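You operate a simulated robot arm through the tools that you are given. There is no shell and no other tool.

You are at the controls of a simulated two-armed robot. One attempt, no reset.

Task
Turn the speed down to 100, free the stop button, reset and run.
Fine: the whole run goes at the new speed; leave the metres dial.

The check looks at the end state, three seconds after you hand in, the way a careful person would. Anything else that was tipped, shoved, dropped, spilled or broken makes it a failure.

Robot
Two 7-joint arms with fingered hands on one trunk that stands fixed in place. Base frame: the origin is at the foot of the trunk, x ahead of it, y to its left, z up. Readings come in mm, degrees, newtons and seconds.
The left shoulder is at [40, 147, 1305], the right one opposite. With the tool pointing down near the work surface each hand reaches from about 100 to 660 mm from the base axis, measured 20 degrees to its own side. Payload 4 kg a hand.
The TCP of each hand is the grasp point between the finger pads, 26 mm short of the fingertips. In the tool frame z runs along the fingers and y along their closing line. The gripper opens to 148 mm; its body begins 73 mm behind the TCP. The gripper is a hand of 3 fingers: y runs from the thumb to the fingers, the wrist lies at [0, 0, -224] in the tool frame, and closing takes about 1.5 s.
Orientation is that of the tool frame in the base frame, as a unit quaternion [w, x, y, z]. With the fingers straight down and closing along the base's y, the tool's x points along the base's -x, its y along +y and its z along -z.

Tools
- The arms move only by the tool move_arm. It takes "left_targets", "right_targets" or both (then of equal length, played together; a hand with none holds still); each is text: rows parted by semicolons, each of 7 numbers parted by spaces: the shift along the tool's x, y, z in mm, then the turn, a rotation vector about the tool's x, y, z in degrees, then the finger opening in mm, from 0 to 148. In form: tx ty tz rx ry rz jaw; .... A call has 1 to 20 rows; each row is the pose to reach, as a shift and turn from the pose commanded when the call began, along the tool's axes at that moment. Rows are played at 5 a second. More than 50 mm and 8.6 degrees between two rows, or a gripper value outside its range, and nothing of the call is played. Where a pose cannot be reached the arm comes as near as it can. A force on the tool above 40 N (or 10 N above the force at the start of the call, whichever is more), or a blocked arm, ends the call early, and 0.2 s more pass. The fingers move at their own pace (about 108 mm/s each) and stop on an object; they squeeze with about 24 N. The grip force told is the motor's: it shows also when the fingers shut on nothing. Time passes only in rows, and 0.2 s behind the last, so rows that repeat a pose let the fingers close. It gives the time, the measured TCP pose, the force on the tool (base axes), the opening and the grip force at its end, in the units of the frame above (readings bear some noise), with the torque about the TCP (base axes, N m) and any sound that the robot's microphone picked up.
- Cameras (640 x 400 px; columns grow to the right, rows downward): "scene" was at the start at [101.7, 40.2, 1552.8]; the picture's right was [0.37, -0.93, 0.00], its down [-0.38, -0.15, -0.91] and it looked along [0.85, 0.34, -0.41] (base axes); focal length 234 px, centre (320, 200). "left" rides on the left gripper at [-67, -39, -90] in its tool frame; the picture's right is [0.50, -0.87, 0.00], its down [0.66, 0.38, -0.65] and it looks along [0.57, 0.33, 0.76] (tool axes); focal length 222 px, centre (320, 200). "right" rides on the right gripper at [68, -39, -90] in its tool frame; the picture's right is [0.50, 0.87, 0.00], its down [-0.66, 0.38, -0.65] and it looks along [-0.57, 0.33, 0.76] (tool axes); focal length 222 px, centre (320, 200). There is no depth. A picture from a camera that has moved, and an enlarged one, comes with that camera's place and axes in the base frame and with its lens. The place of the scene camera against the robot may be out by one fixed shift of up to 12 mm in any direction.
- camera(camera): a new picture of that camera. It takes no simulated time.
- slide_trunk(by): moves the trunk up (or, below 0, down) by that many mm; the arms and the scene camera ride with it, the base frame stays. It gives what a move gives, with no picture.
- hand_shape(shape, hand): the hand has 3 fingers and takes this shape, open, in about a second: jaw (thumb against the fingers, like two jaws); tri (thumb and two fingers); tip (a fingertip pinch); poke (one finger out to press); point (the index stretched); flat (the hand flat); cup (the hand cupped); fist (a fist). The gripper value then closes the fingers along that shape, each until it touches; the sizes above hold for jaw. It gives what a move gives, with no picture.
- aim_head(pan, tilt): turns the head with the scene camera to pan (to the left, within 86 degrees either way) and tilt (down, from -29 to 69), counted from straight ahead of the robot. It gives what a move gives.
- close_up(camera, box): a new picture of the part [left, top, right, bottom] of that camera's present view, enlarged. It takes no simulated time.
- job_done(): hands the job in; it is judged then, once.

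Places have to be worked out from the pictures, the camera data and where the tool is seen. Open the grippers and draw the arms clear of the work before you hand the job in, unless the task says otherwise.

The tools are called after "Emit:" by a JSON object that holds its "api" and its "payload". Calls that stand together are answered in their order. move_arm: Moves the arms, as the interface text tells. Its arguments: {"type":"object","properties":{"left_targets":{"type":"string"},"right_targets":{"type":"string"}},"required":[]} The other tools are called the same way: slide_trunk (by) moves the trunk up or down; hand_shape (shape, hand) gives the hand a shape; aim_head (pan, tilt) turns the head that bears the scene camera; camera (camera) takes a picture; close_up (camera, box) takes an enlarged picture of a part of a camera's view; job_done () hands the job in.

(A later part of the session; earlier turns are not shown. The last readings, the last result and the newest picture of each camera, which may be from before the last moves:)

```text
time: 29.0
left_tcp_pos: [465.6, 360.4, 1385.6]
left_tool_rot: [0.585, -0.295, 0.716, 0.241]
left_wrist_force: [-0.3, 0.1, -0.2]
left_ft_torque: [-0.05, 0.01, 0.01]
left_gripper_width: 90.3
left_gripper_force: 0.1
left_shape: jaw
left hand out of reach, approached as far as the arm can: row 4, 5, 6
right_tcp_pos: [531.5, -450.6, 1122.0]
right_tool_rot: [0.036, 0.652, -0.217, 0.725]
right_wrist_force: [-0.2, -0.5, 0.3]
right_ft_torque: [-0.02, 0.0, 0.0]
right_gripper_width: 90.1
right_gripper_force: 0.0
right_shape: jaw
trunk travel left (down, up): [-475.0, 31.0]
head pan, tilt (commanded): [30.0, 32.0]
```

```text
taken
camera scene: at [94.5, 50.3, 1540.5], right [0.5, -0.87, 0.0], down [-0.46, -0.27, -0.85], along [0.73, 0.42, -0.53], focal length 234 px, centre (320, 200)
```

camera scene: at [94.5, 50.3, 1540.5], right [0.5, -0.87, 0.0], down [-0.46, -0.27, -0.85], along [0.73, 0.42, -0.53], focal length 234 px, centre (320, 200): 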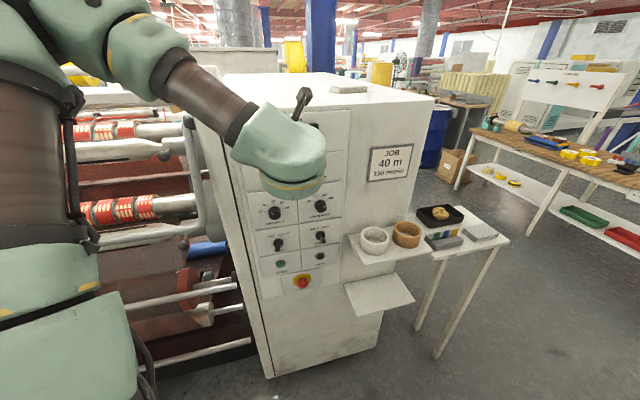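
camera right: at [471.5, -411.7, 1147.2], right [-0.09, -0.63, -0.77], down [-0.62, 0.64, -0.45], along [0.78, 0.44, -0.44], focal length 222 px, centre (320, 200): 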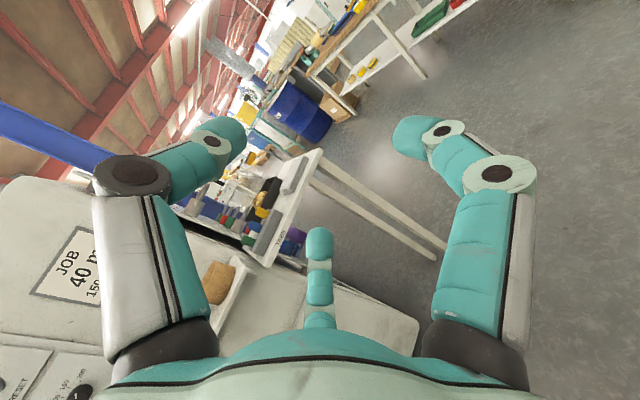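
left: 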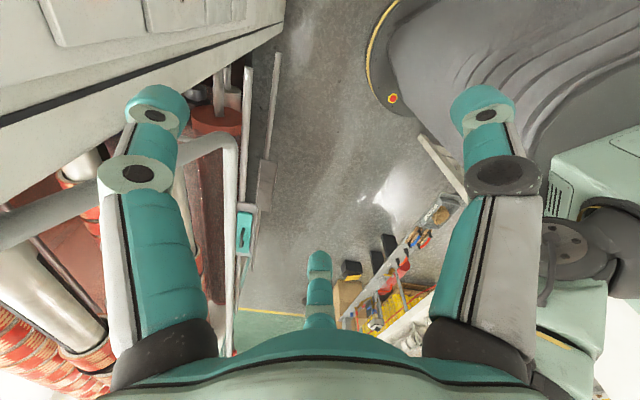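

The left hand now points along the panel normal, 11° below horizontal, at [466,360,1386]; it stopped short because the arm is too folded. Extending toward the target should ease it, so I move down-right toward the speed knob, in small steps.

Emit:
{"api": "move_arm", "payload": {"left_targets": "18.5 -10.2 7.2 0 0 0 90; 37 -20.3 14.4 0 0 0 90; 55.5 -30.5 21.7 0 0 0 90; 74 -40.6 28.9 0 0 0 90; 92.6 -50.8 36.1 0 0 0 90"}}

```text
time: 30.2
left_tcp_pos: [510.4, 374.9, 1347.1]
left_tool_rot: [0.566, -0.3, 0.732, 0.231]
left_wrist_force: [0.4, 0.6, -0.2]
left_ft_torque: [-0.01, -0.04, 0.01]
left_gripper_width: 90.5
left_gripper_force: 0.1
left_shape: jaw
left hand out of reach, approached as far as the arm can: row 1, 2, 3, 4, 5
right_tcp_pos: [532.0, -451.0, 1123.4]
right_tool_rot: [0.036, 0.652, -0.217, 0.725]
right_wrist_force: [0.1, -0.4, 0.2]
right_ft_torque: [0.0, 0.0, 0.0]
right_gripper_width: 89.8
right_gripper_force: 0.2
right_shape: jaw
trunk travel left (down, up): [-475.0, 31.0]
head pan, tilt (commanded): [30.0, 32.0]
```

Only partly followed. I test whether rolling the hand (−24°) relieves the limit on this arm as well.

Emit:
{"api": "move_arm", "payload": {"left_targets": "0 0 0 0 0 -8 90; 0 0 0 0 0 -16 90; 0 0 0 0 0 -24 90; 0 0 0 0 0 -24 90"}}

Emit:
{"api": "camera", "payload": {"camera": "scene"}}

```text
time: 31.2
left_tcp_pos: [508.4, 374.1, 1346.2]
left_tool_rot: [0.602, -0.446, 0.654, 0.106]
left_wrist_force: [-0.3, -0.3, -0.1]
left_ft_torque: [0.02, 0.02, -0.01]
left_gripper_width: 90.2
left_gripper_force: 0.0
left_shape: jaw
right_tcp_pos: [531.6, -451.4, 1123.9]
right_tool_rot: [0.036, 0.652, -0.217, 0.726]
right_wrist_force: [-0.1, -0.3, -0.6]
right_ft_torque: [0.01, 0.02, 0.03]
right_gripper_width: 89.7
right_gripper_force: 0.1
right_shape: jaw
trunk travel left (down, up): [-475.0, 31.0]
head pan, tilt (commanded): [30.0, 32.0]
```

```text
taken
camera scene: at [93.4, 50.5, 1540.5], right [0.5, -0.87, 0.0], down [-0.46, -0.27, -0.85], along [0.73, 0.42, -0.53], focal length 234 px, centre (320, 200)
```

scene: 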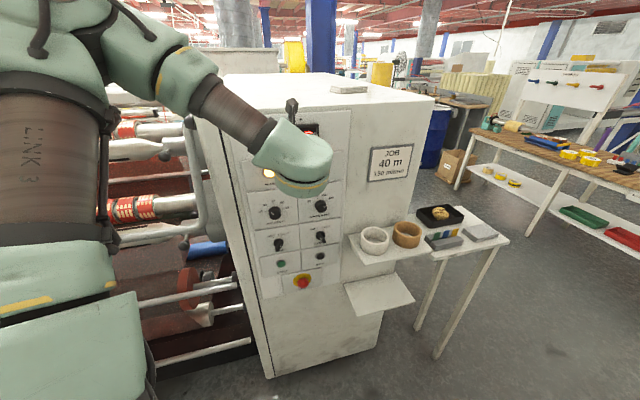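

Rolling is free, and the arm works fine at this posture relative to the shoulder – so I use the trunk to bring this posture down to the knob height. The path below the hand is clear (fingertips at ~72 mm in front of the panel).

Emit:
{"api": "slide_trunk", "payload": {"by": -200}}

Emit:
{"api": "camera", "payload": {"camera": "scene"}}

Emit:
{"api": "camera", "payload": {"camera": "left"}}

```text
time: 33.3
left_tcp_pos: [509.4, 372.5, 1144.7]
left_tool_rot: [0.601, -0.446, 0.654, 0.108]
left_wrist_force: [0.8, 0.5, 0.2]
left_ft_torque: [-0.01, -0.01, 0.01]
left_gripper_width: 90.0
left_gripper_force: 0.0
left_shape: jaw
right_tcp_pos: [548.3, -452.0, 981.1]
right_tool_rot: [0.029, 0.607, -0.219, 0.764]
right_wrist_force: [0.3, -0.1, -0.1]
right_ft_torque: [0.01, -0.03, 0.02]
right_gripper_width: 90.0
right_gripper_force: 0.1
right_shape: jaw
trunk travel left (down, up): [-275.0, 231.0]
head pan, tilt (commanded): [30.0, 32.0]
```

```text
taken
camera scene: at [94.0, 50.5, 1339.0], right [0.5, -0.87, 0.0], down [-0.46, -0.27, -0.85], along [0.73, 0.42, -0.53], focal length 234 px, centre (320, 200)
```

scene: 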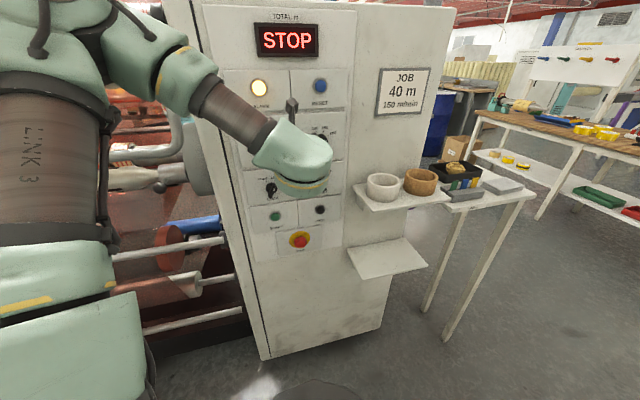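

```text
taken
camera left: at [466.0, 320.6, 1242.5], right [0.68, -0.73, -0.1], down [-0.64, -0.52, -0.56], along [0.36, 0.44, -0.82], focal length 222 px, centre (320, 200)
```

left: 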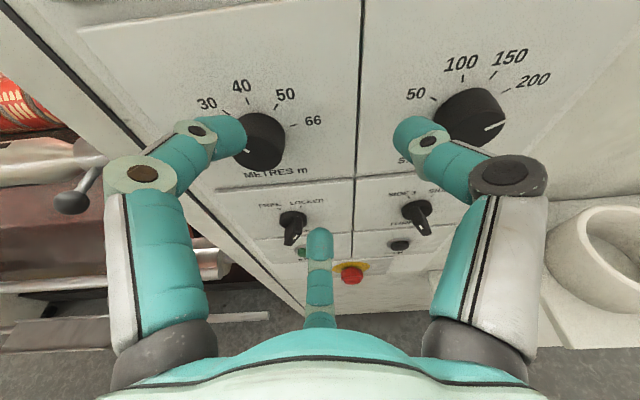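

The left hand camera gives an excellent view of the panel. But the right hand sank only 142 of 200 mm with a tilt change, so something holds its elbow; I look down-right to see.

Emit:
{"api": "aim_head", "payload": {"pan": -20, "tilt": 65}}

Emit:
{"api": "camera", "payload": {"camera": "scene"}}

Emit:
{"api": "camera", "payload": {"camera": "right"}}

```text
time: 34.5
left_tcp_pos: [507.9, 373.8, 1145.7]
left_tool_rot: [0.601, -0.446, 0.655, 0.107]
left_wrist_force: [-0.3, 0.3, 0.5]
left_ft_torque: [-0.02, 0.02, 0.02]
left_gripper_width: 90.5
left_gripper_force: 0.0
left_shape: jaw
right_tcp_pos: [546.3, -453.4, 981.1]
right_tool_rot: [0.028, 0.608, -0.217, 0.763]
right_wrist_force: [0.4, 0.1, 0.6]
right_ft_torque: [0.01, -0.03, 0.0]
right_gripper_width: 89.9
right_gripper_force: 0.1
right_shape: jaw
trunk travel left (down, up): [-275.0, 231.0]
head pan, tilt (commanded): [-20.0, 65.0]
```

```text
taken
camera scene: at [73.5, -14.9, 1295.6], right [-0.34, -0.94, 0.0], down [-0.85, 0.31, -0.42], along [0.4, -0.14, -0.91], focal length 234 px, centre (320, 200)
```

scene: 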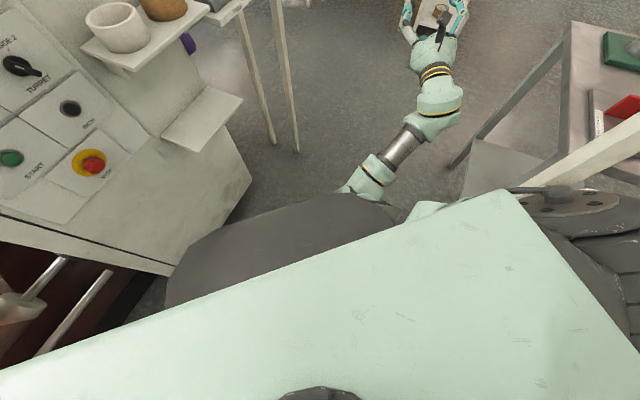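

```text
taken
camera right: at [459.6, -400.5, 1042.4], right [-0.4, -0.89, 0.21], down [-0.55, 0.04, -0.84], along [0.74, -0.45, -0.5], focal length 222 px, centre (320, 200)
```

right: 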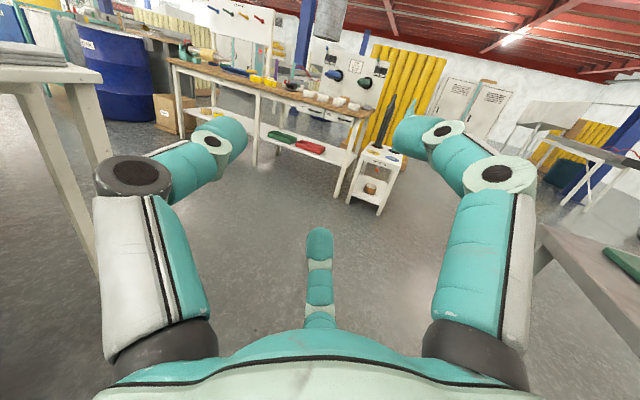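

The right elbow is resting on the robot's own dark base body – that was the "blocked" cause. I extend the right hand forward-right and slightly up into the free floor space so the elbow lifts off.

Emit:
{"api": "move_arm", "payload": {"right_targets": "6 3.6 20.4 0 0 0 90; 12 7.1 40.7 0 0 0 90; 18 10.7 61 0 0 0 90; 24 14.2 81.4 0 0 0 90; 30 17.8 101.8 0 0 0 90"}}

Emit:
{"api": "camera", "payload": {"camera": "scene"}}

```text
time: 35.7
left_tcp_pos: [508.4, 372.7, 1146.1]
left_tool_rot: [0.601, -0.445, 0.655, 0.108]
left_wrist_force: [-0.5, 0.4, 0.1]
left_ft_torque: [-0.01, 0.02, 0.01]
left_gripper_width: 90.4
left_gripper_force: 0.0
left_shape: jaw
right_tcp_pos: [537.2, -512.4, 858.0]
right_tool_rot: [0.121, 0.703, -0.198, 0.673]
right_wrist_force: [-0.1, 0.3, -1.1]
right_ft_torque: [-0.01, 0.0, 0.02]
right_gripper_width: 89.8
right_gripper_force: 0.0
right_shape: jaw
right hand out of reach, approached as far as the arm can: row 1, 2, 3, 4, 5
trunk travel left (down, up): [-275.0, 231.0]
head pan, tilt (commanded): [-20.0, 65.0]
stopped in row 5 (right hand): the arm was blocked; the commanded pose is now the measured one
```

```text
taken
camera scene: at [73.0, -15.5, 1296.3], right [-0.34, -0.94, 0.0], down [-0.85, 0.31, -0.42], along [0.4, -0.14, -0.91], focal length 234 px, centre (320, 200)
```

scene: 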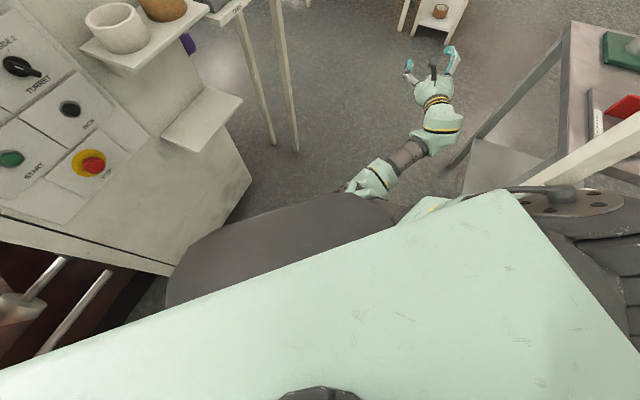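

The right hand settled lower in free floor space away from everything; I leave it parked there. I re-aim the head at the panel and zoom with the left camera on the speed knob for precise positions.

Emit:
{"api": "aim_head", "payload": {"pan": 32, "tilt": 25}}

Emit:
{"api": "close_up", "payload": {"camera": "left", "box": [390, 30, 570, 160]}}

Emit:
{"api": "close_up", "payload": {"camera": "left", "box": [230, 170, 480, 310]}}

Emit:
{"api": "camera", "payload": {"camera": "scene"}}

```text
time: 36.9
left_tcp_pos: [509.5, 374.4, 1145.7]
left_tool_rot: [0.602, -0.445, 0.655, 0.106]
left_wrist_force: [-0.7, 0.9, -0.4]
left_ft_torque: [-0.02, 0.02, 0.04]
left_gripper_width: 90.6
left_gripper_force: 0.0
left_shape: jaw
right_tcp_pos: [539.1, -510.6, 857.3]
right_tool_rot: [0.119, 0.703, -0.198, 0.673]
right_wrist_force: [-1.0, 0.8, -0.7]
right_ft_torque: [-0.01, -0.04, 0.03]
right_gripper_width: 89.8
right_gripper_force: 0.2
right_shape: jaw
trunk travel left (down, up): [-275.0, 231.0]
head pan, tilt (commanded): [32.0, 25.0]
```

```text
3.08 times, centred on (480, 95) of left
camera zoom: at [466.1, 320.5, 1243.4], right [0.68, -0.73, -0.1], down [-0.64, -0.52, -0.56], along [0.36, 0.44, -0.82], focal length 684 px, centre (-172, 523)
```

zoom: 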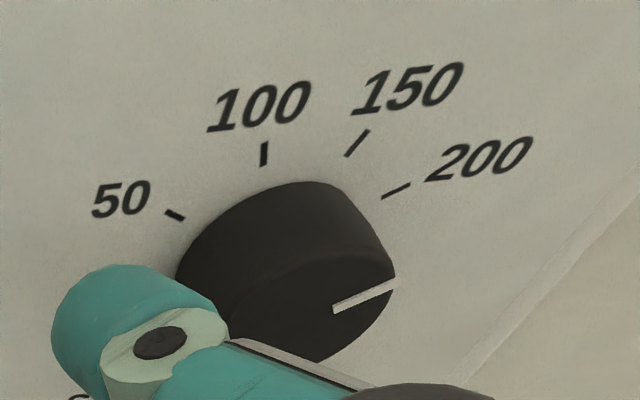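

```text
2.56 times, centred on (355, 240) of left
camera zoom: at [466.1, 320.5, 1243.4], right [0.68, -0.73, -0.1], down [-0.64, -0.52, -0.56], along [0.36, 0.44, -0.82], focal length 569 px, centre (230, 98)
```

zoom: 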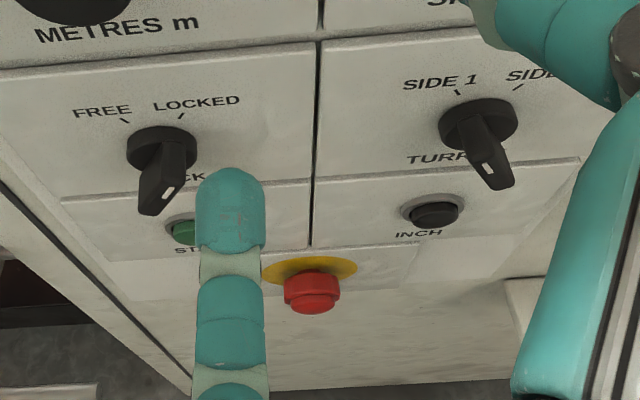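

```text
taken
camera scene: at [94.5, 54.6, 1351.0], right [0.53, -0.85, 0.0], down [-0.36, -0.22, -0.91], along [0.77, 0.48, -0.42], focal length 234 px, centre (320, 200)
```

scene: 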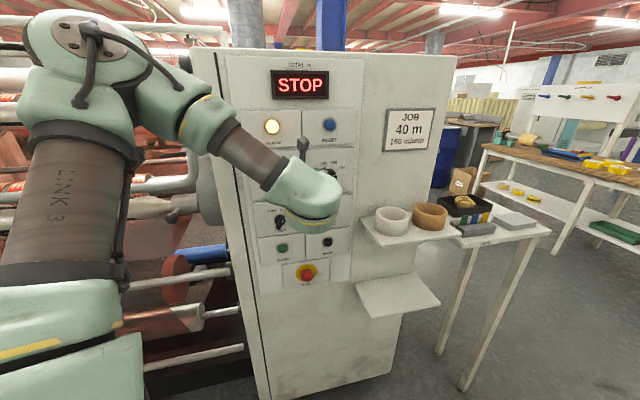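

From the ticks seen by both cameras I estimate the panel face at m≈687 (m = distance along the panel normal), knob axis at l≈−194, z≈1142, dial ticks at ±20°/±60°. I shift the hand right toward the knob axis, back off slightly, and pitch it level.

Emit:
{"api": "move_arm", "payload": {"left_targets": "7.7 -14.5 -2.1 1 -2.2 0 90; 15.4 -29 -4.2 2 -4.4 0 90; 23 -43.5 -6.4 3 -6.6 0.1 90; 30.7 -58 -8.5 4 -8.9 0.1 90; 38.4 -72.4 -10.6 5 -11.1 0.1 90; 46.1 -86.9 -12.7 6 -13.3 0.15 90"}}

Emit:
{"api": "camera", "payload": {"camera": "left"}}

Emit:
{"api": "camera", "payload": {"camera": "scene"}}

```text
time: 38.3
left_tcp_pos: [535.6, 378.2, 1215.6]
left_tool_rot: [0.641, -0.422, 0.632, 0.109]
left_wrist_force: [-0.1, 0.1, -0.2]
left_ft_torque: [0.01, -0.03, -0.03]
left_gripper_width: 90.2
left_gripper_force: 0.1
left_shape: jaw
left hand out of reach, approached as far as the arm can: row 1, 2, 3, 4, 5, 6
right_tcp_pos: [538.9, -510.4, 856.7]
right_tool_rot: [0.119, 0.703, -0.199, 0.672]
right_wrist_force: [1.0, 0.6, 0.4]
right_ft_torque: [0.0, -0.01, -0.01]
right_gripper_width: 90.0
right_gripper_force: 0.1
right_shape: jaw
trunk travel left (down, up): [-275.0, 231.0]
head pan, tilt (commanded): [32.0, 25.0]
```

```text
taken
camera left: at [484.9, 320.3, 1306.0], right [0.67, -0.73, -0.1], down [-0.61, -0.47, -0.64], along [0.42, 0.49, -0.76], focal length 222 px, centre (320, 200)
```

left: 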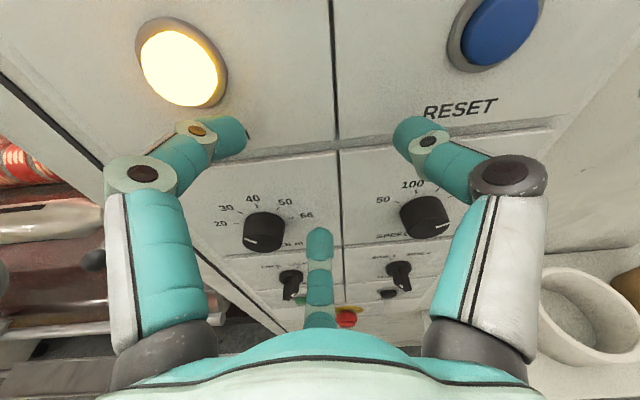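

```text
taken
camera scene: at [94.1, 54.6, 1351.1], right [0.53, -0.85, 0.0], down [-0.36, -0.22, -0.91], along [0.77, 0.48, -0.42], focal length 234 px, centre (320, 200)
```

scene: 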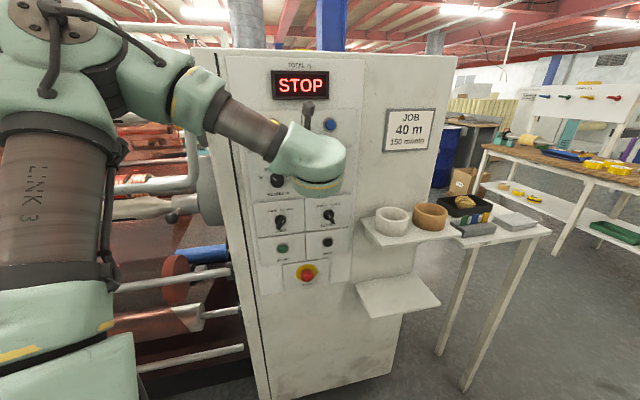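

The left arm only partly followed (now [536,378,1216], pitch −9°). Since each call reports which rows are unreachable, I probe small motions in all directions on both arms to learn what limits them (no forward push on the left).

Emit:
{"api": "move_arm", "payload": {"left_targets": "0 0 -10 0 0 0 90; 12 0 -10 0 0 0 90; -12 0 -10 0 0 0 90; 0 12 -10 0 0 0 90; 0 -12 -10 0 0 0 90; 0 0 0 0 0 0 90; 0 0 -24 0 0 0 90; 0 0 -10 5 0 0 90; 0 0 -10 -3 0 0 90; 0 0 -10 0 4 0 90; 0 0 -10 0 -4 0 90; 0 0 -10 0 0 4 90; 0 0 -10 0 0 -4 90; 0 0 -10 0 0 0 90", "right_targets": "0 0 0 0 0 0 90; 12 0 0 0 0 0 90; -12 0 0 0 0 0 90; 0 12 0 0 0 0 90; 0 -12 0 0 0 0 90; 0 0 12 0 0 0 90; 0 0 -12 0 0 0 90; 0 0 0 5 0 0 90; 0 0 0 -3 0 0 90; 0 0 0 0 4 0 90; 0 0 0 0 -4 0 90; 0 0 0 0 0 4 90; 0 0 0 0 0 -4 90; 0 0 0 0 0 0 90"}}

```text
time: 41.5
left_tcp_pos: [524.4, 371.9, 1219.3]
left_tool_rot: [0.641, -0.423, 0.631, 0.109]
left_wrist_force: [0.1, -0.6, -0.2]
left_ft_torque: [0.03, -0.03, -0.01]
left_gripper_width: 90.3
left_gripper_force: 0.1
left_shape: jaw
left hand out of reach, approached as far as the arm can: row 2, 8, 11
right_tcp_pos: [545.6, -525.9, 886.7]
right_tool_rot: [0.13, 0.685, -0.197, 0.689]
right_wrist_force: [0.0, 0.8, -0.2]
right_ft_torque: [0.0, 0.01, -0.02]
right_gripper_width: 90.0
right_gripper_force: 0.0
right_shape: jaw
right hand out of reach, approached as far as the arm can: row 2, 5, 11
trunk travel left (down, up): [-275.0, 231.0]
head pan, tilt (commanded): [32.0, 25.0]
stopped in row 14 (right hand): the arm was blocked; the commanded pose is now the measured one
```

Key insight: both arms are stuck at the same forearm-roll limit (bend axis ~131° from the elbow axis). If the wrist instead passes through "straight" it can bend the other way with forearm roll near neutral. So I first swing the left hand back to pointing mostly down (wrist point kept in place), then I will go through the straight-wrist pose.

Emit:
{"api": "move_arm", "payload": {"left_targets": "23 1.5 -6.5 2.5 6 4.8 90; 46 3 -13 5.1 11.9 9.6 90; 69.5 4.5 -19 7.6 17.9 14.5 90; 92.6 6 -25.7 10.2 23.8 19.3 90; 115.8 7.5 -32.2 12.7 29.8 24.1 90; 131 8.5 -46 14.8 34.8 28.1 90; 146 9.5 -60 16.9 39.7 32.1 90; 160 10.5 -75 19 44.7 36.2 90; 174 11.5 -90 21.2 49.7 40.2 90; 187 12.3 -105 23.3 54.6 44.2 90; 198.6 13.1 -120.4 25.4 59.6 48.2 90"}}

```text
time: 43.9
left_tcp_pos: [467.7, 221.2, 1053.9]
left_tool_rot: [0.23, 0.001, 0.973, 0.0]
left_wrist_force: [0.4, 0.1, 0.0]
left_ft_torque: [-0.03, 0.02, -0.02]
left_gripper_width: 90.1
left_gripper_force: 0.1
left_shape: jaw
right_tcp_pos: [544.9, -526.9, 885.4]
right_tool_rot: [0.13, 0.686, -0.197, 0.688]
right_wrist_force: [0.0, -0.4, 0.0]
right_ft_torque: [0.02, -0.01, 0.02]
right_gripper_width: 89.9
right_gripper_force: 0.1
right_shape: jaw
trunk travel left (down, up): [-275.0, 231.0]
head pan, tilt (commanded): [32.0, 25.0]
```

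That went exactly as commanded. I take a scene picture to see the forearm direction now.

Emit:
{"api": "camera", "payload": {"camera": "scene"}}

```text
taken
camera scene: at [94.5, 54.3, 1351.1], right [0.53, -0.85, 0.0], down [-0.36, -0.22, -0.91], along [0.77, 0.48, -0.42], focal length 234 px, centre (320, 200)
```

scene: 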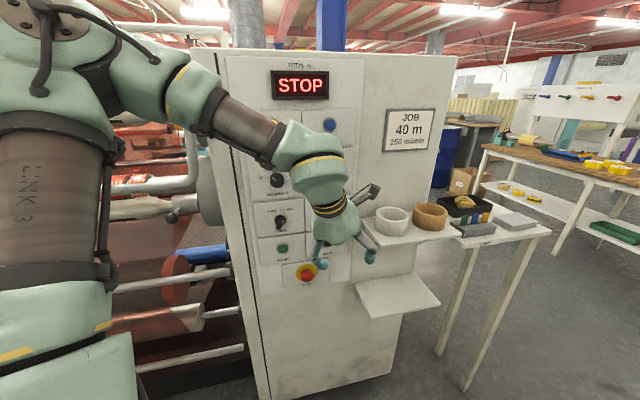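

Bend is now modest (~35°). Keeping the wrist point fixed, I sweep the hand through the forearm-aligned direction and on to the other side, in free space in front of the shelf.

Emit:
{"api": "move_arm", "payload": {"left_targets": "-26.5 -14.8 -2.1 3.8 -6.8 0 90; -52.5 -29.3 -8.2 7.6 -13.6 0 90; -77.5 -43.2 -18.3 11.3 -20.3 0 90; -101 -56.4 -32.2 15.1 -27.2 0 90; -122.8 -68.5 -49.7 18.9 -34 0 90; -142.3 -79.4 -70.4 22.7 -40.8 0 90; -159.1 -88.7 -93.7 26.5 -47.5 0 90; -173 -96.5 -119.5 30.3 -54.3 0 90; -183.8 -102.5 -147.4 34.1 -61.1 0 90"}}

```text
time: 45.9
left_tcp_pos: [563.2, 124.1, 1283.8]
left_tool_rot: [0.673, 0.066, 0.685, -0.271]
left_wrist_force: [-0.6, 0.8, 0.9]
left_ft_torque: [0.0, 0.01, 0.02]
left_gripper_width: 90.4
left_gripper_force: 0.1
left_shape: jaw
left hand out of reach, approached as far as the arm can: row 9
right_tcp_pos: [544.0, -525.5, 886.6]
right_tool_rot: [0.129, 0.686, -0.196, 0.689]
right_wrist_force: [-0.4, 0.8, 0.9]
right_ft_torque: [0.01, -0.03, 0.04]
right_gripper_width: 90.0
right_gripper_force: 0.1
right_shape: jaw
trunk travel left (down, up): [-275.0, 231.0]
head pan, tilt (commanded): [32.0, 25.0]
```

The hand passed through straight and now points right-forward ([0.89,−0.46,0.05]). Now I yaw left about the wrist toward the panel direction (72°), easing the wrist back 30 mm for clearance.

Emit:
{"api": "move_arm", "payload": {"left_targets": "-8.1 26.8 -3.2 -7.7 -2.3 0.4 90; -16.1 52.9 -10.7 -15.3 -4.5 0.8 90; -24.2 77.8 -22.4 -23 -6.8 1.3 90; -31.8 101 -38 -30.7 -9 1.7 90; -39.1 121.8 -57.4 -38.3 -11.3 2.1 90; -45.6 140.1 -80.1 -46 -13.5 2.5 90; -51.5 155 -105.7 -53.6 -15.8 3 90; -56.4 166.6 -133.8 -61.3 -18 3.4 90; -60.4 174.3 -163.8 -69 -20.3 3.8 90"}}

Emit:
{"api": "camera", "payload": {"camera": "scene"}}

```text
time: 47.9
left_tcp_pos: [485.3, 390.3, 1321.3]
left_tool_rot: [0.692, -0.356, 0.605, 0.168]
left_wrist_force: [0.7, -0.2, 0.5]
left_ft_torque: [0.0, -0.02, 0.01]
left_gripper_width: 90.0
left_gripper_force: 0.0
left_shape: jaw
left hand out of reach, approached as far as the arm can: row 1, 2, 3, 4, 5, 6, 7, 8, 9
right_tcp_pos: [544.0, -526.7, 886.2]
right_tool_rot: [0.129, 0.686, -0.197, 0.689]
right_wrist_force: [-0.2, -0.2, 0.0]
right_ft_torque: [0.03, 0.02, -0.01]
right_gripper_width: 89.7
right_gripper_force: 0.1
right_shape: jaw
trunk travel left (down, up): [-275.0, 231.0]
head pan, tilt (commanded): [32.0, 25.0]
```

```text
taken
camera scene: at [93.2, 53.9, 1351.2], right [0.53, -0.85, 0.0], down [-0.36, -0.22, -0.91], along [0.77, 0.48, -0.42], focal length 234 px, centre (320, 200)
```

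scene: 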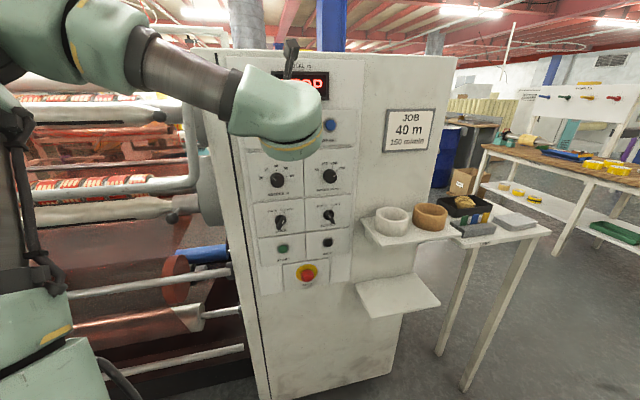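

The probe and this sweep confirm it: the hand can go level only when the wrist is well above the shoulder, i.e. with the trunk low. To lower the trunk I must first lift the right elbow off the base, so I pitch the right hand upward (its free direction), wrist point fixed.

Emit:
{"api": "move_arm", "payload": {"right_targets": "31.2 0 -2.2 0 8 0 90; 61.7 0 -8.7 0 16 0 90; 91.1 0 -19.4 0 24 0 90; 118.7 0 -34 0 32 0 90; 144 0 -52.4 0 40 0 90; 166.5 0 -74.1 0 48 0 90; 185.7 0 -98.7 0 56 0 90; 201.3 0 -125.8 0 64 0 90"}}

```text
time: 49.7
left_tcp_pos: [486.7, 390.1, 1319.5]
left_tool_rot: [0.692, -0.355, 0.605, 0.167]
left_wrist_force: [-0.5, -0.7, 0.7]
left_ft_torque: [0.04, 0.02, 0.01]
left_gripper_width: 90.0
left_gripper_force: 0.0
left_shape: jaw
right_tcp_pos: [428.9, -490.0, 1088.0]
right_tool_rot: [0.212, 0.217, -0.099, 0.947]
right_wrist_force: [-1.2, 1.6, -0.9]
right_ft_torque: [0.0, 0.0, 0.0]
right_gripper_width: 89.8
right_gripper_force: 0.1
right_shape: jaw
trunk travel left (down, up): [-275.0, 231.0]
head pan, tilt (commanded): [32.0, 25.0]
```

The right hand pitched up freely. Now I raise the right arm 200 mm to lift the elbow.

Emit:
{"api": "move_arm", "payload": {"right_targets": "11.3 -2.4 22.2 0 0 0 90; 22.6 -4.8 44.3 0 0 0 90; 34 -7.2 66.5 0 0 0 90; 45.3 -9.6 88.6 0 0 0 90; 56.6 -11.9 110.8 0 0 0 90; 68 -14.3 132.9 0 0 0 90; 79.3 -16.7 155.1 0 0 0 90; 90.6 -19.1 177.2 0 0 0 90"}}

```text
time: 51.5
left_tcp_pos: [487.0, 390.5, 1320.8]
left_tool_rot: [0.692, -0.356, 0.606, 0.167]
left_wrist_force: [-0.1, -0.3, -0.2]
left_ft_torque: [-0.02, 0.01, -0.04]
left_gripper_width: 89.9
left_gripper_force: 0.0
left_shape: jaw
right_tcp_pos: [429.4, -487.5, 1287.9]
right_tool_rot: [0.213, 0.218, -0.099, 0.947]
right_wrist_force: [-0.3, -0.4, 0.4]
right_ft_torque: [0.02, 0.0, -0.01]
right_gripper_width: 89.8
right_gripper_force: 0.0
right_shape: jaw
trunk travel left (down, up): [-275.0, 231.0]
head pan, tilt (commanded): [32.0, 25.0]
```

Now the right arm moves freely. I raise it another 260 mm so that its elbow stays high when the trunk goes down.

Emit:
{"api": "move_arm", "payload": {"right_targets": "11.8 -2.5 23 0 0 0 90; 23.6 -5 46 0 0 0 90; 35.3 -7.4 69.1 0 0 0 90; 47.1 -9.9 92.1 0 0 0 90; 58.9 -12.4 115.2 0 0 0 90; 70.7 -14.9 138.2 0 0 0 90; 82.4 -17.4 161.2 0 0 0 90; 94.2 -19.9 184.3 0 0 0 90; 106 -22.3 207.3 0 0 0 90; 117.8 -24.8 230.4 0 0 0 90"}}

Emit:
{"api": "aim_head", "payload": {"pan": -35, "tilt": 35}}

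Emit:
{"api": "camera", "payload": {"camera": "scene"}}

```text
time: 53.7
left_tcp_pos: [487.5, 390.6, 1318.9]
left_tool_rot: [0.692, -0.356, 0.605, 0.165]
left_wrist_force: [0.0, 0.4, 0.2]
left_ft_torque: [0.0, -0.01, -0.02]
left_gripper_width: 90.0
left_gripper_force: 0.1
left_shape: jaw
right_tcp_pos: [428.0, -484.7, 1547.5]
right_tool_rot: [0.213, 0.216, -0.099, 0.948]
right_wrist_force: [-0.6, 0.7, -0.2]
right_ft_torque: [0.05, 0.01, -0.02]
right_gripper_width: 90.0
right_gripper_force: 0.0
right_shape: jaw
trunk travel left (down, up): [-275.0, 231.0]
head pan, tilt (commanded): [32.0, 25.0]
```

```text
time: 55.1
left_tcp_pos: [488.3, 390.6, 1320.1]
left_tool_rot: [0.693, -0.355, 0.606, 0.166]
left_wrist_force: [-0.8, 0.2, 0.0]
left_ft_torque: [0.03, 0.0, 0.02]
left_gripper_width: 90.2
left_gripper_force: 0.1
left_shape: jaw
right_tcp_pos: [428.0, -487.4, 1546.7]
right_tool_rot: [0.214, 0.216, -0.1, 0.947]
right_wrist_force: [0.6, 0.0, -0.8]
right_ft_torque: [0.01, 0.0, -0.03]
right_gripper_width: 89.8
right_gripper_force: 0.0
right_shape: jaw
trunk travel left (down, up): [-275.0, 231.0]
head pan, tilt (commanded): [-35.0, 35.0]
```

```text
taken
camera scene: at [88.3, -44.8, 1335.4], right [-0.57, -0.82, 0.0], down [-0.47, 0.33, -0.82], along [0.67, -0.47, -0.57], focal length 234 px, centre (320, 200)
```

scene: 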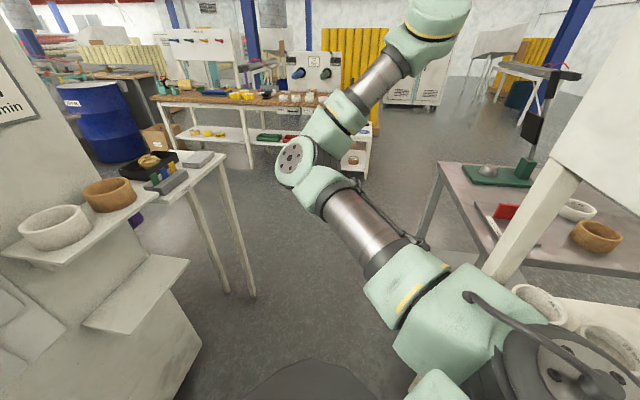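

The right arm is now well clear (elbow ≈[365,−220,1172], hand up high). I back the left hand 35 mm off the panel before lowering the trunk.

Emit:
{"api": "move_arm", "payload": {"left_targets": "0 0 -12 0 0 0 90; 0 0 -24 0 0 0 90; 0 0 -36 0 0 0 90"}}

Emit:
{"api": "slide_trunk", "payload": {"by": -200}}

Emit:
{"api": "aim_head", "payload": {"pan": 32, "tilt": 10}}

Emit:
{"api": "camera", "payload": {"camera": "scene"}}

Emit:
{"api": "camera", "payload": {"camera": "left"}}

```text
time: 55.9
left_tcp_pos: [454.6, 375.6, 1333.2]
left_tool_rot: [0.7, -0.353, 0.597, 0.171]
left_wrist_force: [-0.1, 0.6, -0.2]
left_ft_torque: [-0.01, 0.0, -0.03]
left_gripper_width: 90.0
left_gripper_force: 0.0
left_shape: jaw
left hand out of reach, approached as far as the arm can: row 1, 2, 3
right_tcp_pos: [427.4, -488.3, 1545.9]
right_tool_rot: [0.212, 0.217, -0.1, 0.948]
right_wrist_force: [-0.5, -0.2, -0.3]
right_ft_torque: [0.02, -0.05, -0.04]
right_gripper_width: 89.8
right_gripper_force: 0.0
right_shape: jaw
trunk travel left (down, up): [-275.0, 231.0]
head pan, tilt (commanded): [-35.0, 35.0]
```

```text
time: 58.1
left_tcp_pos: [453.4, 376.1, 1132.8]
left_tool_rot: [0.7, -0.354, 0.596, 0.171]
left_wrist_force: [0.2, -0.1, -0.3]
left_ft_torque: [-0.01, -0.01, -0.01]
left_gripper_width: 89.9
left_gripper_force: 0.1
left_shape: jaw
right_tcp_pos: [427.1, -487.1, 1345.0]
right_tool_rot: [0.212, 0.217, -0.098, 0.948]
right_wrist_force: [0.1, -0.1, 0.7]
right_ft_torque: [-0.02, 0.01, -0.02]
right_gripper_width: 89.8
right_gripper_force: 0.1
right_shape: jaw
trunk travel left (down, up): [-75.0, 431.0]
head pan, tilt (commanded): [-35.0, 35.0]
```

```text
time: 59.4
left_tcp_pos: [454.0, 376.6, 1132.2]
left_tool_rot: [0.7, -0.353, 0.596, 0.171]
left_wrist_force: [0.5, -0.3, 0.0]
left_ft_torque: [-0.01, -0.04, 0.01]
left_gripper_width: 90.0
left_gripper_force: 0.1
left_shape: jaw
right_tcp_pos: [428.3, -486.4, 1345.4]
right_tool_rot: [0.211, 0.217, -0.098, 0.948]
right_wrist_force: [0.9, -0.5, -0.9]
right_ft_torque: [-0.01, 0.0, -0.02]
right_gripper_width: 89.7
right_gripper_force: 0.0
right_shape: jaw
trunk travel left (down, up): [-75.0, 431.0]
head pan, tilt (commanded): [32.0, 10.0]
```

```text
taken
camera scene: at [94.8, 55.0, 1174.6], right [0.53, -0.85, 0.0], down [-0.15, -0.09, -0.98], along [0.84, 0.52, -0.17], focal length 234 px, centre (320, 200)
```

scene: 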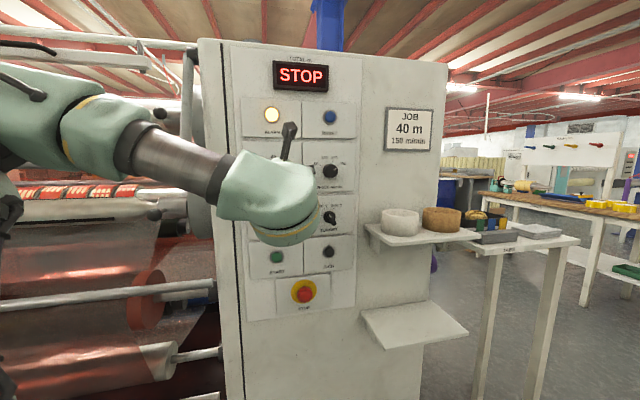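

```text
taken
camera left: at [399.6, 299.1, 1204.8], right [0.69, -0.69, -0.23], down [-0.57, -0.31, -0.76], along [0.46, 0.65, -0.61], focal length 222 px, centre (320, 200)
```

left: 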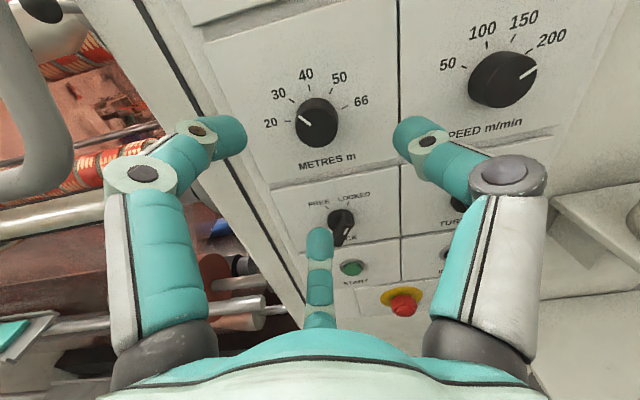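

Now the hand is level (pitch +2°) at [454,377,1132] with the trunk at −400, and both cameras see the panel well. I zoom on the speed dial with both cameras to triangulate precisely.

Emit:
{"api": "close_up", "payload": {"camera": "left", "box": [420, 10, 600, 140]}}

Emit:
{"api": "close_up", "payload": {"camera": "scene", "box": [295, 140, 365, 190]}}

Emit:
{"api": "close_up", "payload": {"camera": "scene", "box": [245, 90, 355, 160]}}

Emit:
{"api": "close_up", "payload": {"camera": "scene", "box": [240, 230, 360, 320]}}

```text
3.08 times, centred on (510, 75) of left
camera zoom: at [399.6, 299.1, 1204.8], right [0.69, -0.69, -0.23], down [-0.57, -0.31, -0.76], along [0.46, 0.65, -0.61], focal length 684 px, centre (-265, 585)
```

zoom: 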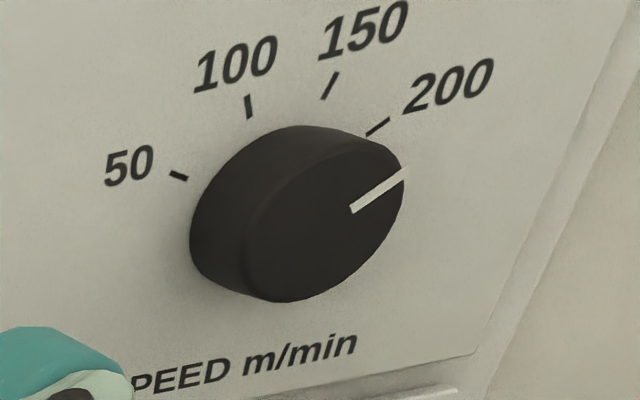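

```text
8.00 times, centred on (330, 165) of scene
camera zoom: at [94.8, 55.0, 1174.6], right [0.53, -0.85, 0.0], down [-0.15, -0.09, -0.98], along [0.84, 0.52, -0.17], focal length 1870 px, centre (240, 480)
```

zoom: 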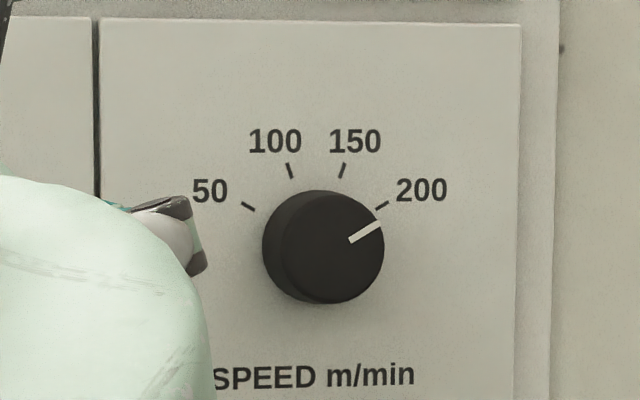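

```text
5.71 times, centred on (300, 125) of scene
camera zoom: at [94.8, 55.0, 1174.6], right [0.53, -0.85, 0.0], down [-0.15, -0.09, -0.98], along [0.84, 0.52, -0.17], focal length 1336 px, centre (434, 629)
```

zoom: 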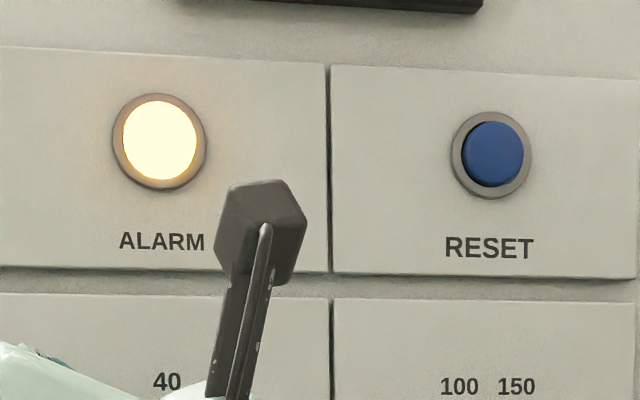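

```text
4.44 times, centred on (300, 275) of scene
camera zoom: at [94.8, 55.0, 1174.6], right [0.53, -0.85, 0.0], down [-0.15, -0.09, -0.98], along [0.84, 0.52, -0.17], focal length 1039 px, centre (409, -133)
```

zoom: 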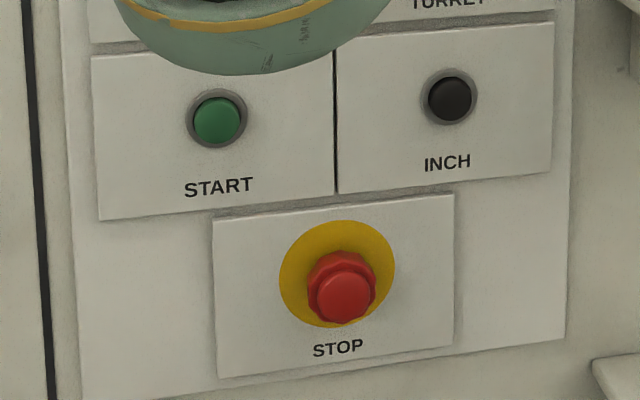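

Triangulating the ticks from two left-camera views gives the panel at m≈685, speed knob axis at l≈−192, z≈1143 (face at m≈664). RESET ≈(l −190, z 1271), START ≈(l −55, z 931), STOP ≈(l −123, z 821). I move the left hand onto the speed knob axis, fingertips 18 mm short of the knob face.

Emit:
{"api": "move_arm", "payload": {"left_targets": "4.3 -19.1 5 -0.2 0.3 0 90; 8.6 -38.2 10 -0.3 0.6 0 90; 12.9 -57.3 15 -0.5 0.9 0 90; 17.3 -76.4 20 -0.7 1.1 0 90; 21.6 -95.5 25 -0.9 1.4 0 90; 25.9 -114.6 30 -1 1.7 0 90; 30.2 -133.7 34.9 -1.2 2 0 90"}}

Emit:
{"api": "camera", "payload": {"camera": "left"}}

Emit:
{"api": "camera", "payload": {"camera": "scene"}}

```text
time: 61.0
left_tcp_pos: [541.6, 369.2, 1158.2]
left_tool_rot: [0.683, -0.361, 0.614, 0.164]
left_wrist_force: [0.3, -0.5, -0.3]
left_ft_torque: [-0.03, -0.01, -0.01]
left_gripper_width: 89.9
left_gripper_force: 0.0
left_shape: jaw
left hand out of reach, approached as far as the arm can: row 1, 2, 3, 4, 5, 6, 7
right_tcp_pos: [427.7, -486.5, 1345.0]
right_tool_rot: [0.213, 0.217, -0.099, 0.948]
right_wrist_force: [-0.5, 0.0, 0.5]
right_ft_torque: [-0.03, 0.02, 0.0]
right_gripper_width: 89.6
right_gripper_force: 0.1
right_shape: jaw
trunk travel left (down, up): [-75.0, 431.0]
head pan, tilt (commanded): [32.0, 10.0]
```

```text
taken
camera left: at [489.6, 294.5, 1236.2], right [0.67, -0.7, -0.23], down [-0.6, -0.34, -0.73], along [0.44, 0.63, -0.65], focal length 222 px, centre (320, 200)
```

left: 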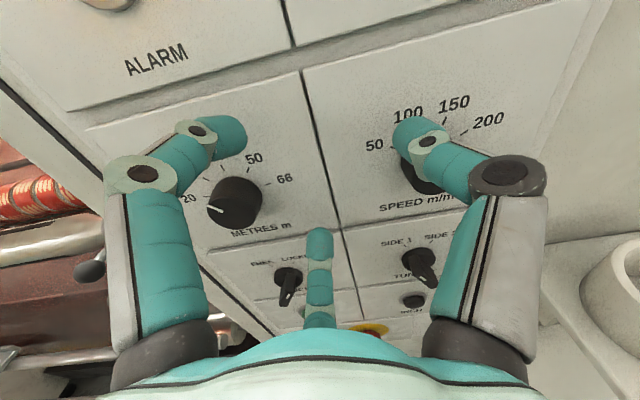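

```text
taken
camera scene: at [94.9, 54.9, 1174.7], right [0.53, -0.85, 0.0], down [-0.15, -0.09, -0.98], along [0.83, 0.52, -0.17], focal length 234 px, centre (320, 200)
```

scene: 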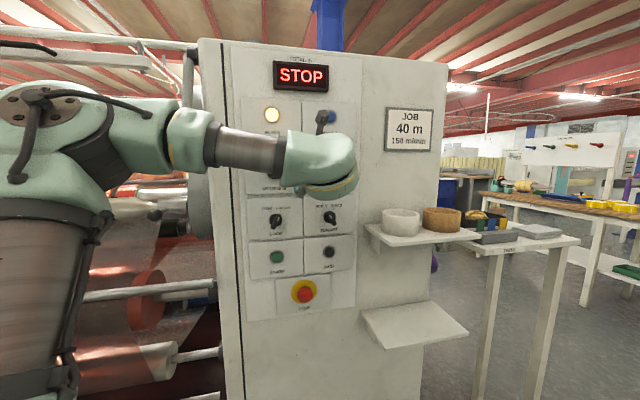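

The hand is level but can't get far enough right yet; lowering the trunk the last 75 mm should give room. I back off 45 mm first so the fingers clear the LOCK/TURRET handles.

Emit:
{"api": "move_arm", "payload": {"left_targets": "0 0 -15 0 0 0 90; 0 0 -30 0 0 0 90; 0 0 -45 0 0 0 90"}}

Emit:
{"api": "slide_trunk", "payload": {"by": -75}}

```text
time: 61.8
left_tcp_pos: [501.0, 355.2, 1165.3]
left_tool_rot: [0.684, -0.363, 0.61, 0.168]
left_wrist_force: [0.4, 0.1, -0.2]
left_ft_torque: [0.0, 0.01, 0.05]
left_gripper_width: 90.1
left_gripper_force: 0.0
left_shape: jaw
left hand out of reach, approached as far as the arm can: row 1, 2, 3
right_tcp_pos: [427.5, -486.6, 1345.0]
right_tool_rot: [0.213, 0.217, -0.1, 0.947]
right_wrist_force: [-0.6, 0.4, 0.2]
right_ft_torque: [-0.01, 0.01, -0.04]
right_gripper_width: 89.8
right_gripper_force: 0.0
right_shape: jaw
trunk travel left (down, up): [-75.0, 431.0]
head pan, tilt (commanded): [32.0, 10.0]
```

```text
time: 63.0
left_tcp_pos: [502.3, 354.7, 1092.7]
left_tool_rot: [0.684, -0.363, 0.61, 0.168]
left_wrist_force: [-0.4, -1.2, -0.2]
left_ft_torque: [-0.01, 0.0, -0.02]
left_gripper_width: 90.1
left_gripper_force: 0.1
left_shape: jaw
right_tcp_pos: [426.6, -486.5, 1273.2]
right_tool_rot: [0.213, 0.217, -0.099, 0.947]
right_wrist_force: [0.0, -0.2, -0.2]
right_ft_torque: [-0.02, 0.01, -0.01]
right_gripper_width: 89.9
right_gripper_force: 0.1
right_shape: jaw
trunk travel left (down, up): [0.0, 506.0]
head pan, tilt (commanded): [32.0, 10.0]
```

At the bottom of the trunk travel now; the hand is level at [502,355,1093]. I move it up-right to the speed knob axis again.

Emit:
{"api": "move_arm", "payload": {"left_targets": "-8 -12 2 0 0 0 90; -16 -24 4 0 0 0 90; -23.2 -40 6 0 0 0 90; -23.2 -60 8.5 0 0 0 90; -23.2 -80 11.5 0 0 0 90; -23.2 -98.5 14.3 0 0 0 90"}}

Emit:
{"api": "camera", "payload": {"camera": "left"}}

```text
time: 64.4
left_tcp_pos: [538.5, 359.9, 1137.4]
left_tool_rot: [0.683, -0.361, 0.613, 0.165]
left_wrist_force: [-0.1, 0.5, 0.9]
left_ft_torque: [0.0, 0.01, 0.01]
left_gripper_width: 89.8
left_gripper_force: 0.1
left_shape: jaw
left hand out of reach, approached as far as the arm can: row 1, 2, 3, 4, 5, 6
right_tcp_pos: [428.5, -486.2, 1272.0]
right_tool_rot: [0.212, 0.218, -0.099, 0.947]
right_wrist_force: [0.3, -0.4, 0.6]
right_ft_torque: [0.03, -0.03, -0.01]
right_gripper_width: 89.7
right_gripper_force: 0.0
right_shape: jaw
trunk travel left (down, up): [0.0, 506.0]
head pan, tilt (commanded): [32.0, 10.0]
```

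```text
taken
camera left: at [486.4, 285.6, 1212.8], right [0.68, -0.7, -0.23], down [-0.59, -0.34, -0.73], along [0.44, 0.63, -0.65], focal length 222 px, centre (320, 200)
```

left: 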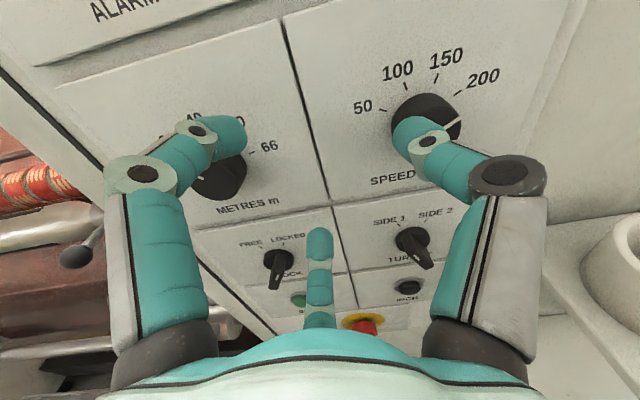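

Still ~65 mm short to the right. I probe small motions around a slightly backed-off pose to see which directions are blocked now.

Emit:
{"api": "move_arm", "payload": {"left_targets": "0 0 -15 0 0 0 90; 10 0 -15 0 0 0 90; -10 0 -15 0 0 0 90; 0 10 -15 0 0 0 90; 0 -10 -15 0 0 0 90; 0 0 -5 0 0 0 90; 0 0 -25 0 0 0 90; 0 0 -15 4 0 0 90; 0 0 -15 -4 0 0 90; 0 0 -15 0 4 0 90; 0 0 -15 0 -4 0 90; 0 0 -15 0 0 4 90; 0 0 -15 0 0 -4 90; 0 0 -15 0 0 0 90"}}

```text
time: 67.4
left_tcp_pos: [524.6, 354.5, 1139.1]
left_tool_rot: [0.684, -0.362, 0.611, 0.167]
left_wrist_force: [1.7, 0.2, 0.5]
left_ft_torque: [0.01, 0.0, 0.03]
left_gripper_width: 90.0
left_gripper_force: 0.0
left_shape: jaw
left hand out of reach, approached as far as the arm can: row 1, 2, 5, 7, 9, 11, 12, 13, 14
right_tcp_pos: [429.1, -486.7, 1271.2]
right_tool_rot: [0.212, 0.218, -0.1, 0.947]
right_wrist_force: [0.2, 0.3, 0.3]
right_ft_torque: [-0.01, -0.04, -0.02]
right_gripper_width: 90.1
right_gripper_force: 0.1
right_shape: jaw
trunk travel left (down, up): [0.0, 506.0]
head pan, tilt (commanded): [32.0, 10.0]
```

Two limits are active now (wrist bend ~60° and forearm roll). Yawing the hand a little right relieves them, so I go to the knob axis with the hand yawed 38° (7° off the panel normal) instead of 45°.

Emit:
{"api": "move_arm", "payload": {"left_targets": "2 -9 2 2 0.6 0 90; 5 -24 4 4 1.2 0 90; 9 -39 5.5 6.2 1.9 0.1 90; 12 -54 6.5 6.2 1.9 0.1 90; 15.9 -68 7.1 6.2 1.9 0.1 90"}}

Emit:
{"api": "camera", "payload": {"camera": "left"}}

```text
time: 68.6
left_tcp_pos: [565.7, 332.0, 1142.3]
left_tool_rot: [0.692, -0.326, 0.631, 0.127]
left_wrist_force: [-0.2, -0.5, -1.9]
left_ft_torque: [-0.01, -0.01, -0.03]
left_gripper_width: 90.1
left_gripper_force: 0.1
left_shape: jaw
left hand out of reach, approached as far as the arm can: row 4, 5
right_tcp_pos: [427.5, -487.3, 1272.3]
right_tool_rot: [0.212, 0.217, -0.099, 0.948]
right_wrist_force: [-0.7, 0.5, 0.1]
right_ft_torque: [-0.03, 0.02, -0.01]
right_gripper_width: 89.8
right_gripper_force: 0.0
right_shape: jaw
trunk travel left (down, up): [0.0, 506.0]
head pan, tilt (commanded): [32.0, 10.0]
```

```text
taken
camera left: at [505.9, 264.0, 1218.5], right [0.6, -0.77, -0.23], down [-0.63, -0.27, -0.73], along [0.5, 0.58, -0.64], focal length 222 px, centre (320, 200)
```

left: 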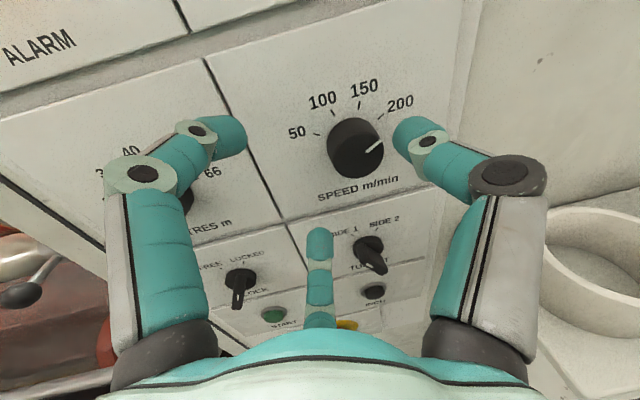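

I'm 25 mm short to the right at [566,332,1142]. Moving forward relaxes the limit, so I open the fingers to 130 mm so they straddle the knob, then slide forward and right together.

Emit:
{"api": "move_arm", "payload": {"left_targets": "0 0 0 0 0 0 130; 0 0 0 0 0 0 130; 0 0 0 0 0 0 130; 2 -7 4 1 0.3 0 130; 3.5 -14 8 2 0.6 0 130; 5 -19 12 2.9 0.9 0 130; 5.6 -22.5 16.1 2.9 0.9 0 130"}}

Emit:
{"api": "camera", "payload": {"camera": "left"}}

Emit:
{"api": "close_up", "payload": {"camera": "scene", "box": [230, 90, 390, 210]}}

```text
time: 70.2
left_tcp_pos: [590.5, 325.5, 1144.0]
left_tool_rot: [0.695, -0.309, 0.639, 0.109]
left_wrist_force: [-0.8, 0.9, -1.0]
left_ft_torque: [0.02, 0.03, 0.0]
left_gripper_width: 129.5
left_gripper_force: 0.0
left_shape: jaw
right_tcp_pos: [427.4, -485.9, 1272.1]
right_tool_rot: [0.212, 0.217, -0.099, 0.948]
right_wrist_force: [-0.1, 0.5, 0.1]
right_ft_torque: [-0.01, -0.02, 0.01]
right_gripper_width: 89.8
right_gripper_force: 0.1
right_shape: jaw
trunk travel left (down, up): [0.0, 506.0]
head pan, tilt (commanded): [32.0, 10.0]
```

```text
taken
camera left: at [527.7, 260.2, 1219.0], right [0.55, -0.8, -0.23], down [-0.64, -0.23, -0.73], along [0.53, 0.55, -0.64], focal length 222 px, centre (320, 200)
```

left: 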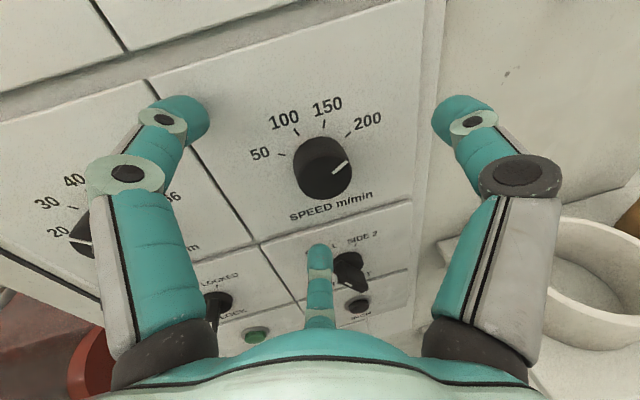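

```text
3.33 times, centred on (310, 150) of scene
camera zoom: at [95.0, 55.0, 1101.5], right [0.53, -0.85, 0.0], down [-0.15, -0.09, -0.98], along [0.83, 0.52, -0.17], focal length 779 px, centre (353, 367)
```

zoom: 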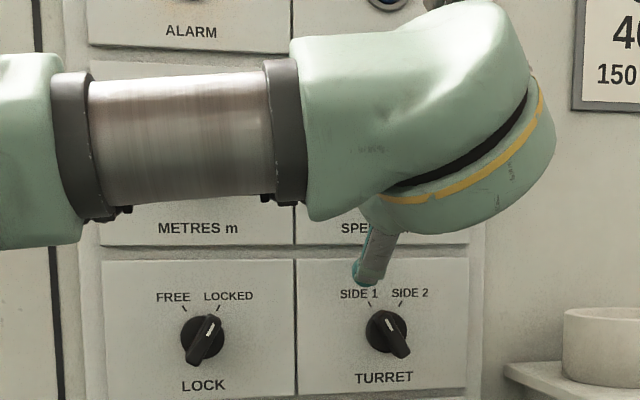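

The hand is centred on the knob (knob axis within ~2 mm of the tool axis, fingertips ~9 mm past the knob face, 10° yaw tilt). I test the roll range with fingers at 75 mm (not touching): roll −80° about the tool axis.

Emit:
{"api": "move_arm", "payload": {"left_targets": "0 0 0 0 0 0 75; 0 0 0 0 0 0 75; 0 0 0 0 0 0 75; 0 0 0 0 0 -8 75; 0 0 0 0 0 -16 75; 0 0 0 0 0 -24 75; 0 0 0 0 0 -32 75; 0 0 0 0 0 -40 75; 0 0 0 0 0 -48 75; 0 0 0 0 0 -56 75; 0 0 0 0 0 -64 75; 0 0 0 0 0 -72 75; 0 0 0 0 0 -80 75"}}

Emit:
{"api": "camera", "payload": {"camera": "left"}}

```text
time: 73.0
left_tcp_pos: [591.8, 324.5, 1143.2]
left_tool_rot: [-0.603, 0.649, -0.289, 0.364]
left_wrist_force: [0.1, 0.1, 0.0]
left_ft_torque: [0.03, -0.01, 0.02]
left_gripper_width: 75.3
left_gripper_force: 0.1
left_shape: jaw
right_tcp_pos: [427.6, -485.9, 1271.4]
right_tool_rot: [0.212, 0.218, -0.098, 0.948]
right_wrist_force: [-0.6, -0.1, 0.5]
right_ft_torque: [-0.02, -0.01, -0.03]
right_gripper_width: 89.8
right_gripper_force: 0.0
right_shape: jaw
trunk travel left (down, up): [0.0, 506.0]
head pan, tilt (commanded): [32.0, 10.0]
```

```text
taken
camera left: at [476.3, 333.6, 1173.6], right [0.23, -0.32, 0.92], down [-0.14, -0.95, -0.29], along [0.96, -0.07, -0.26], focal length 222 px, centre (320, 200)
```

left: 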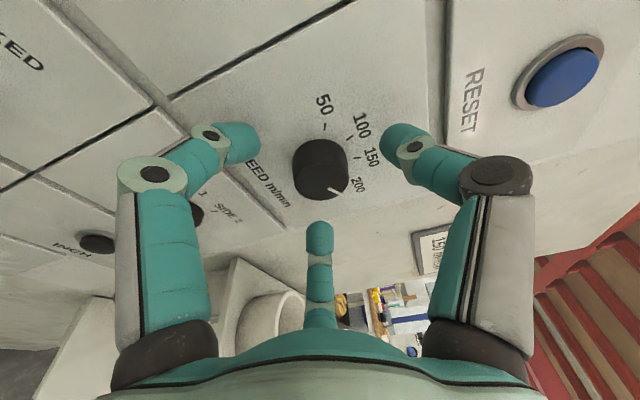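

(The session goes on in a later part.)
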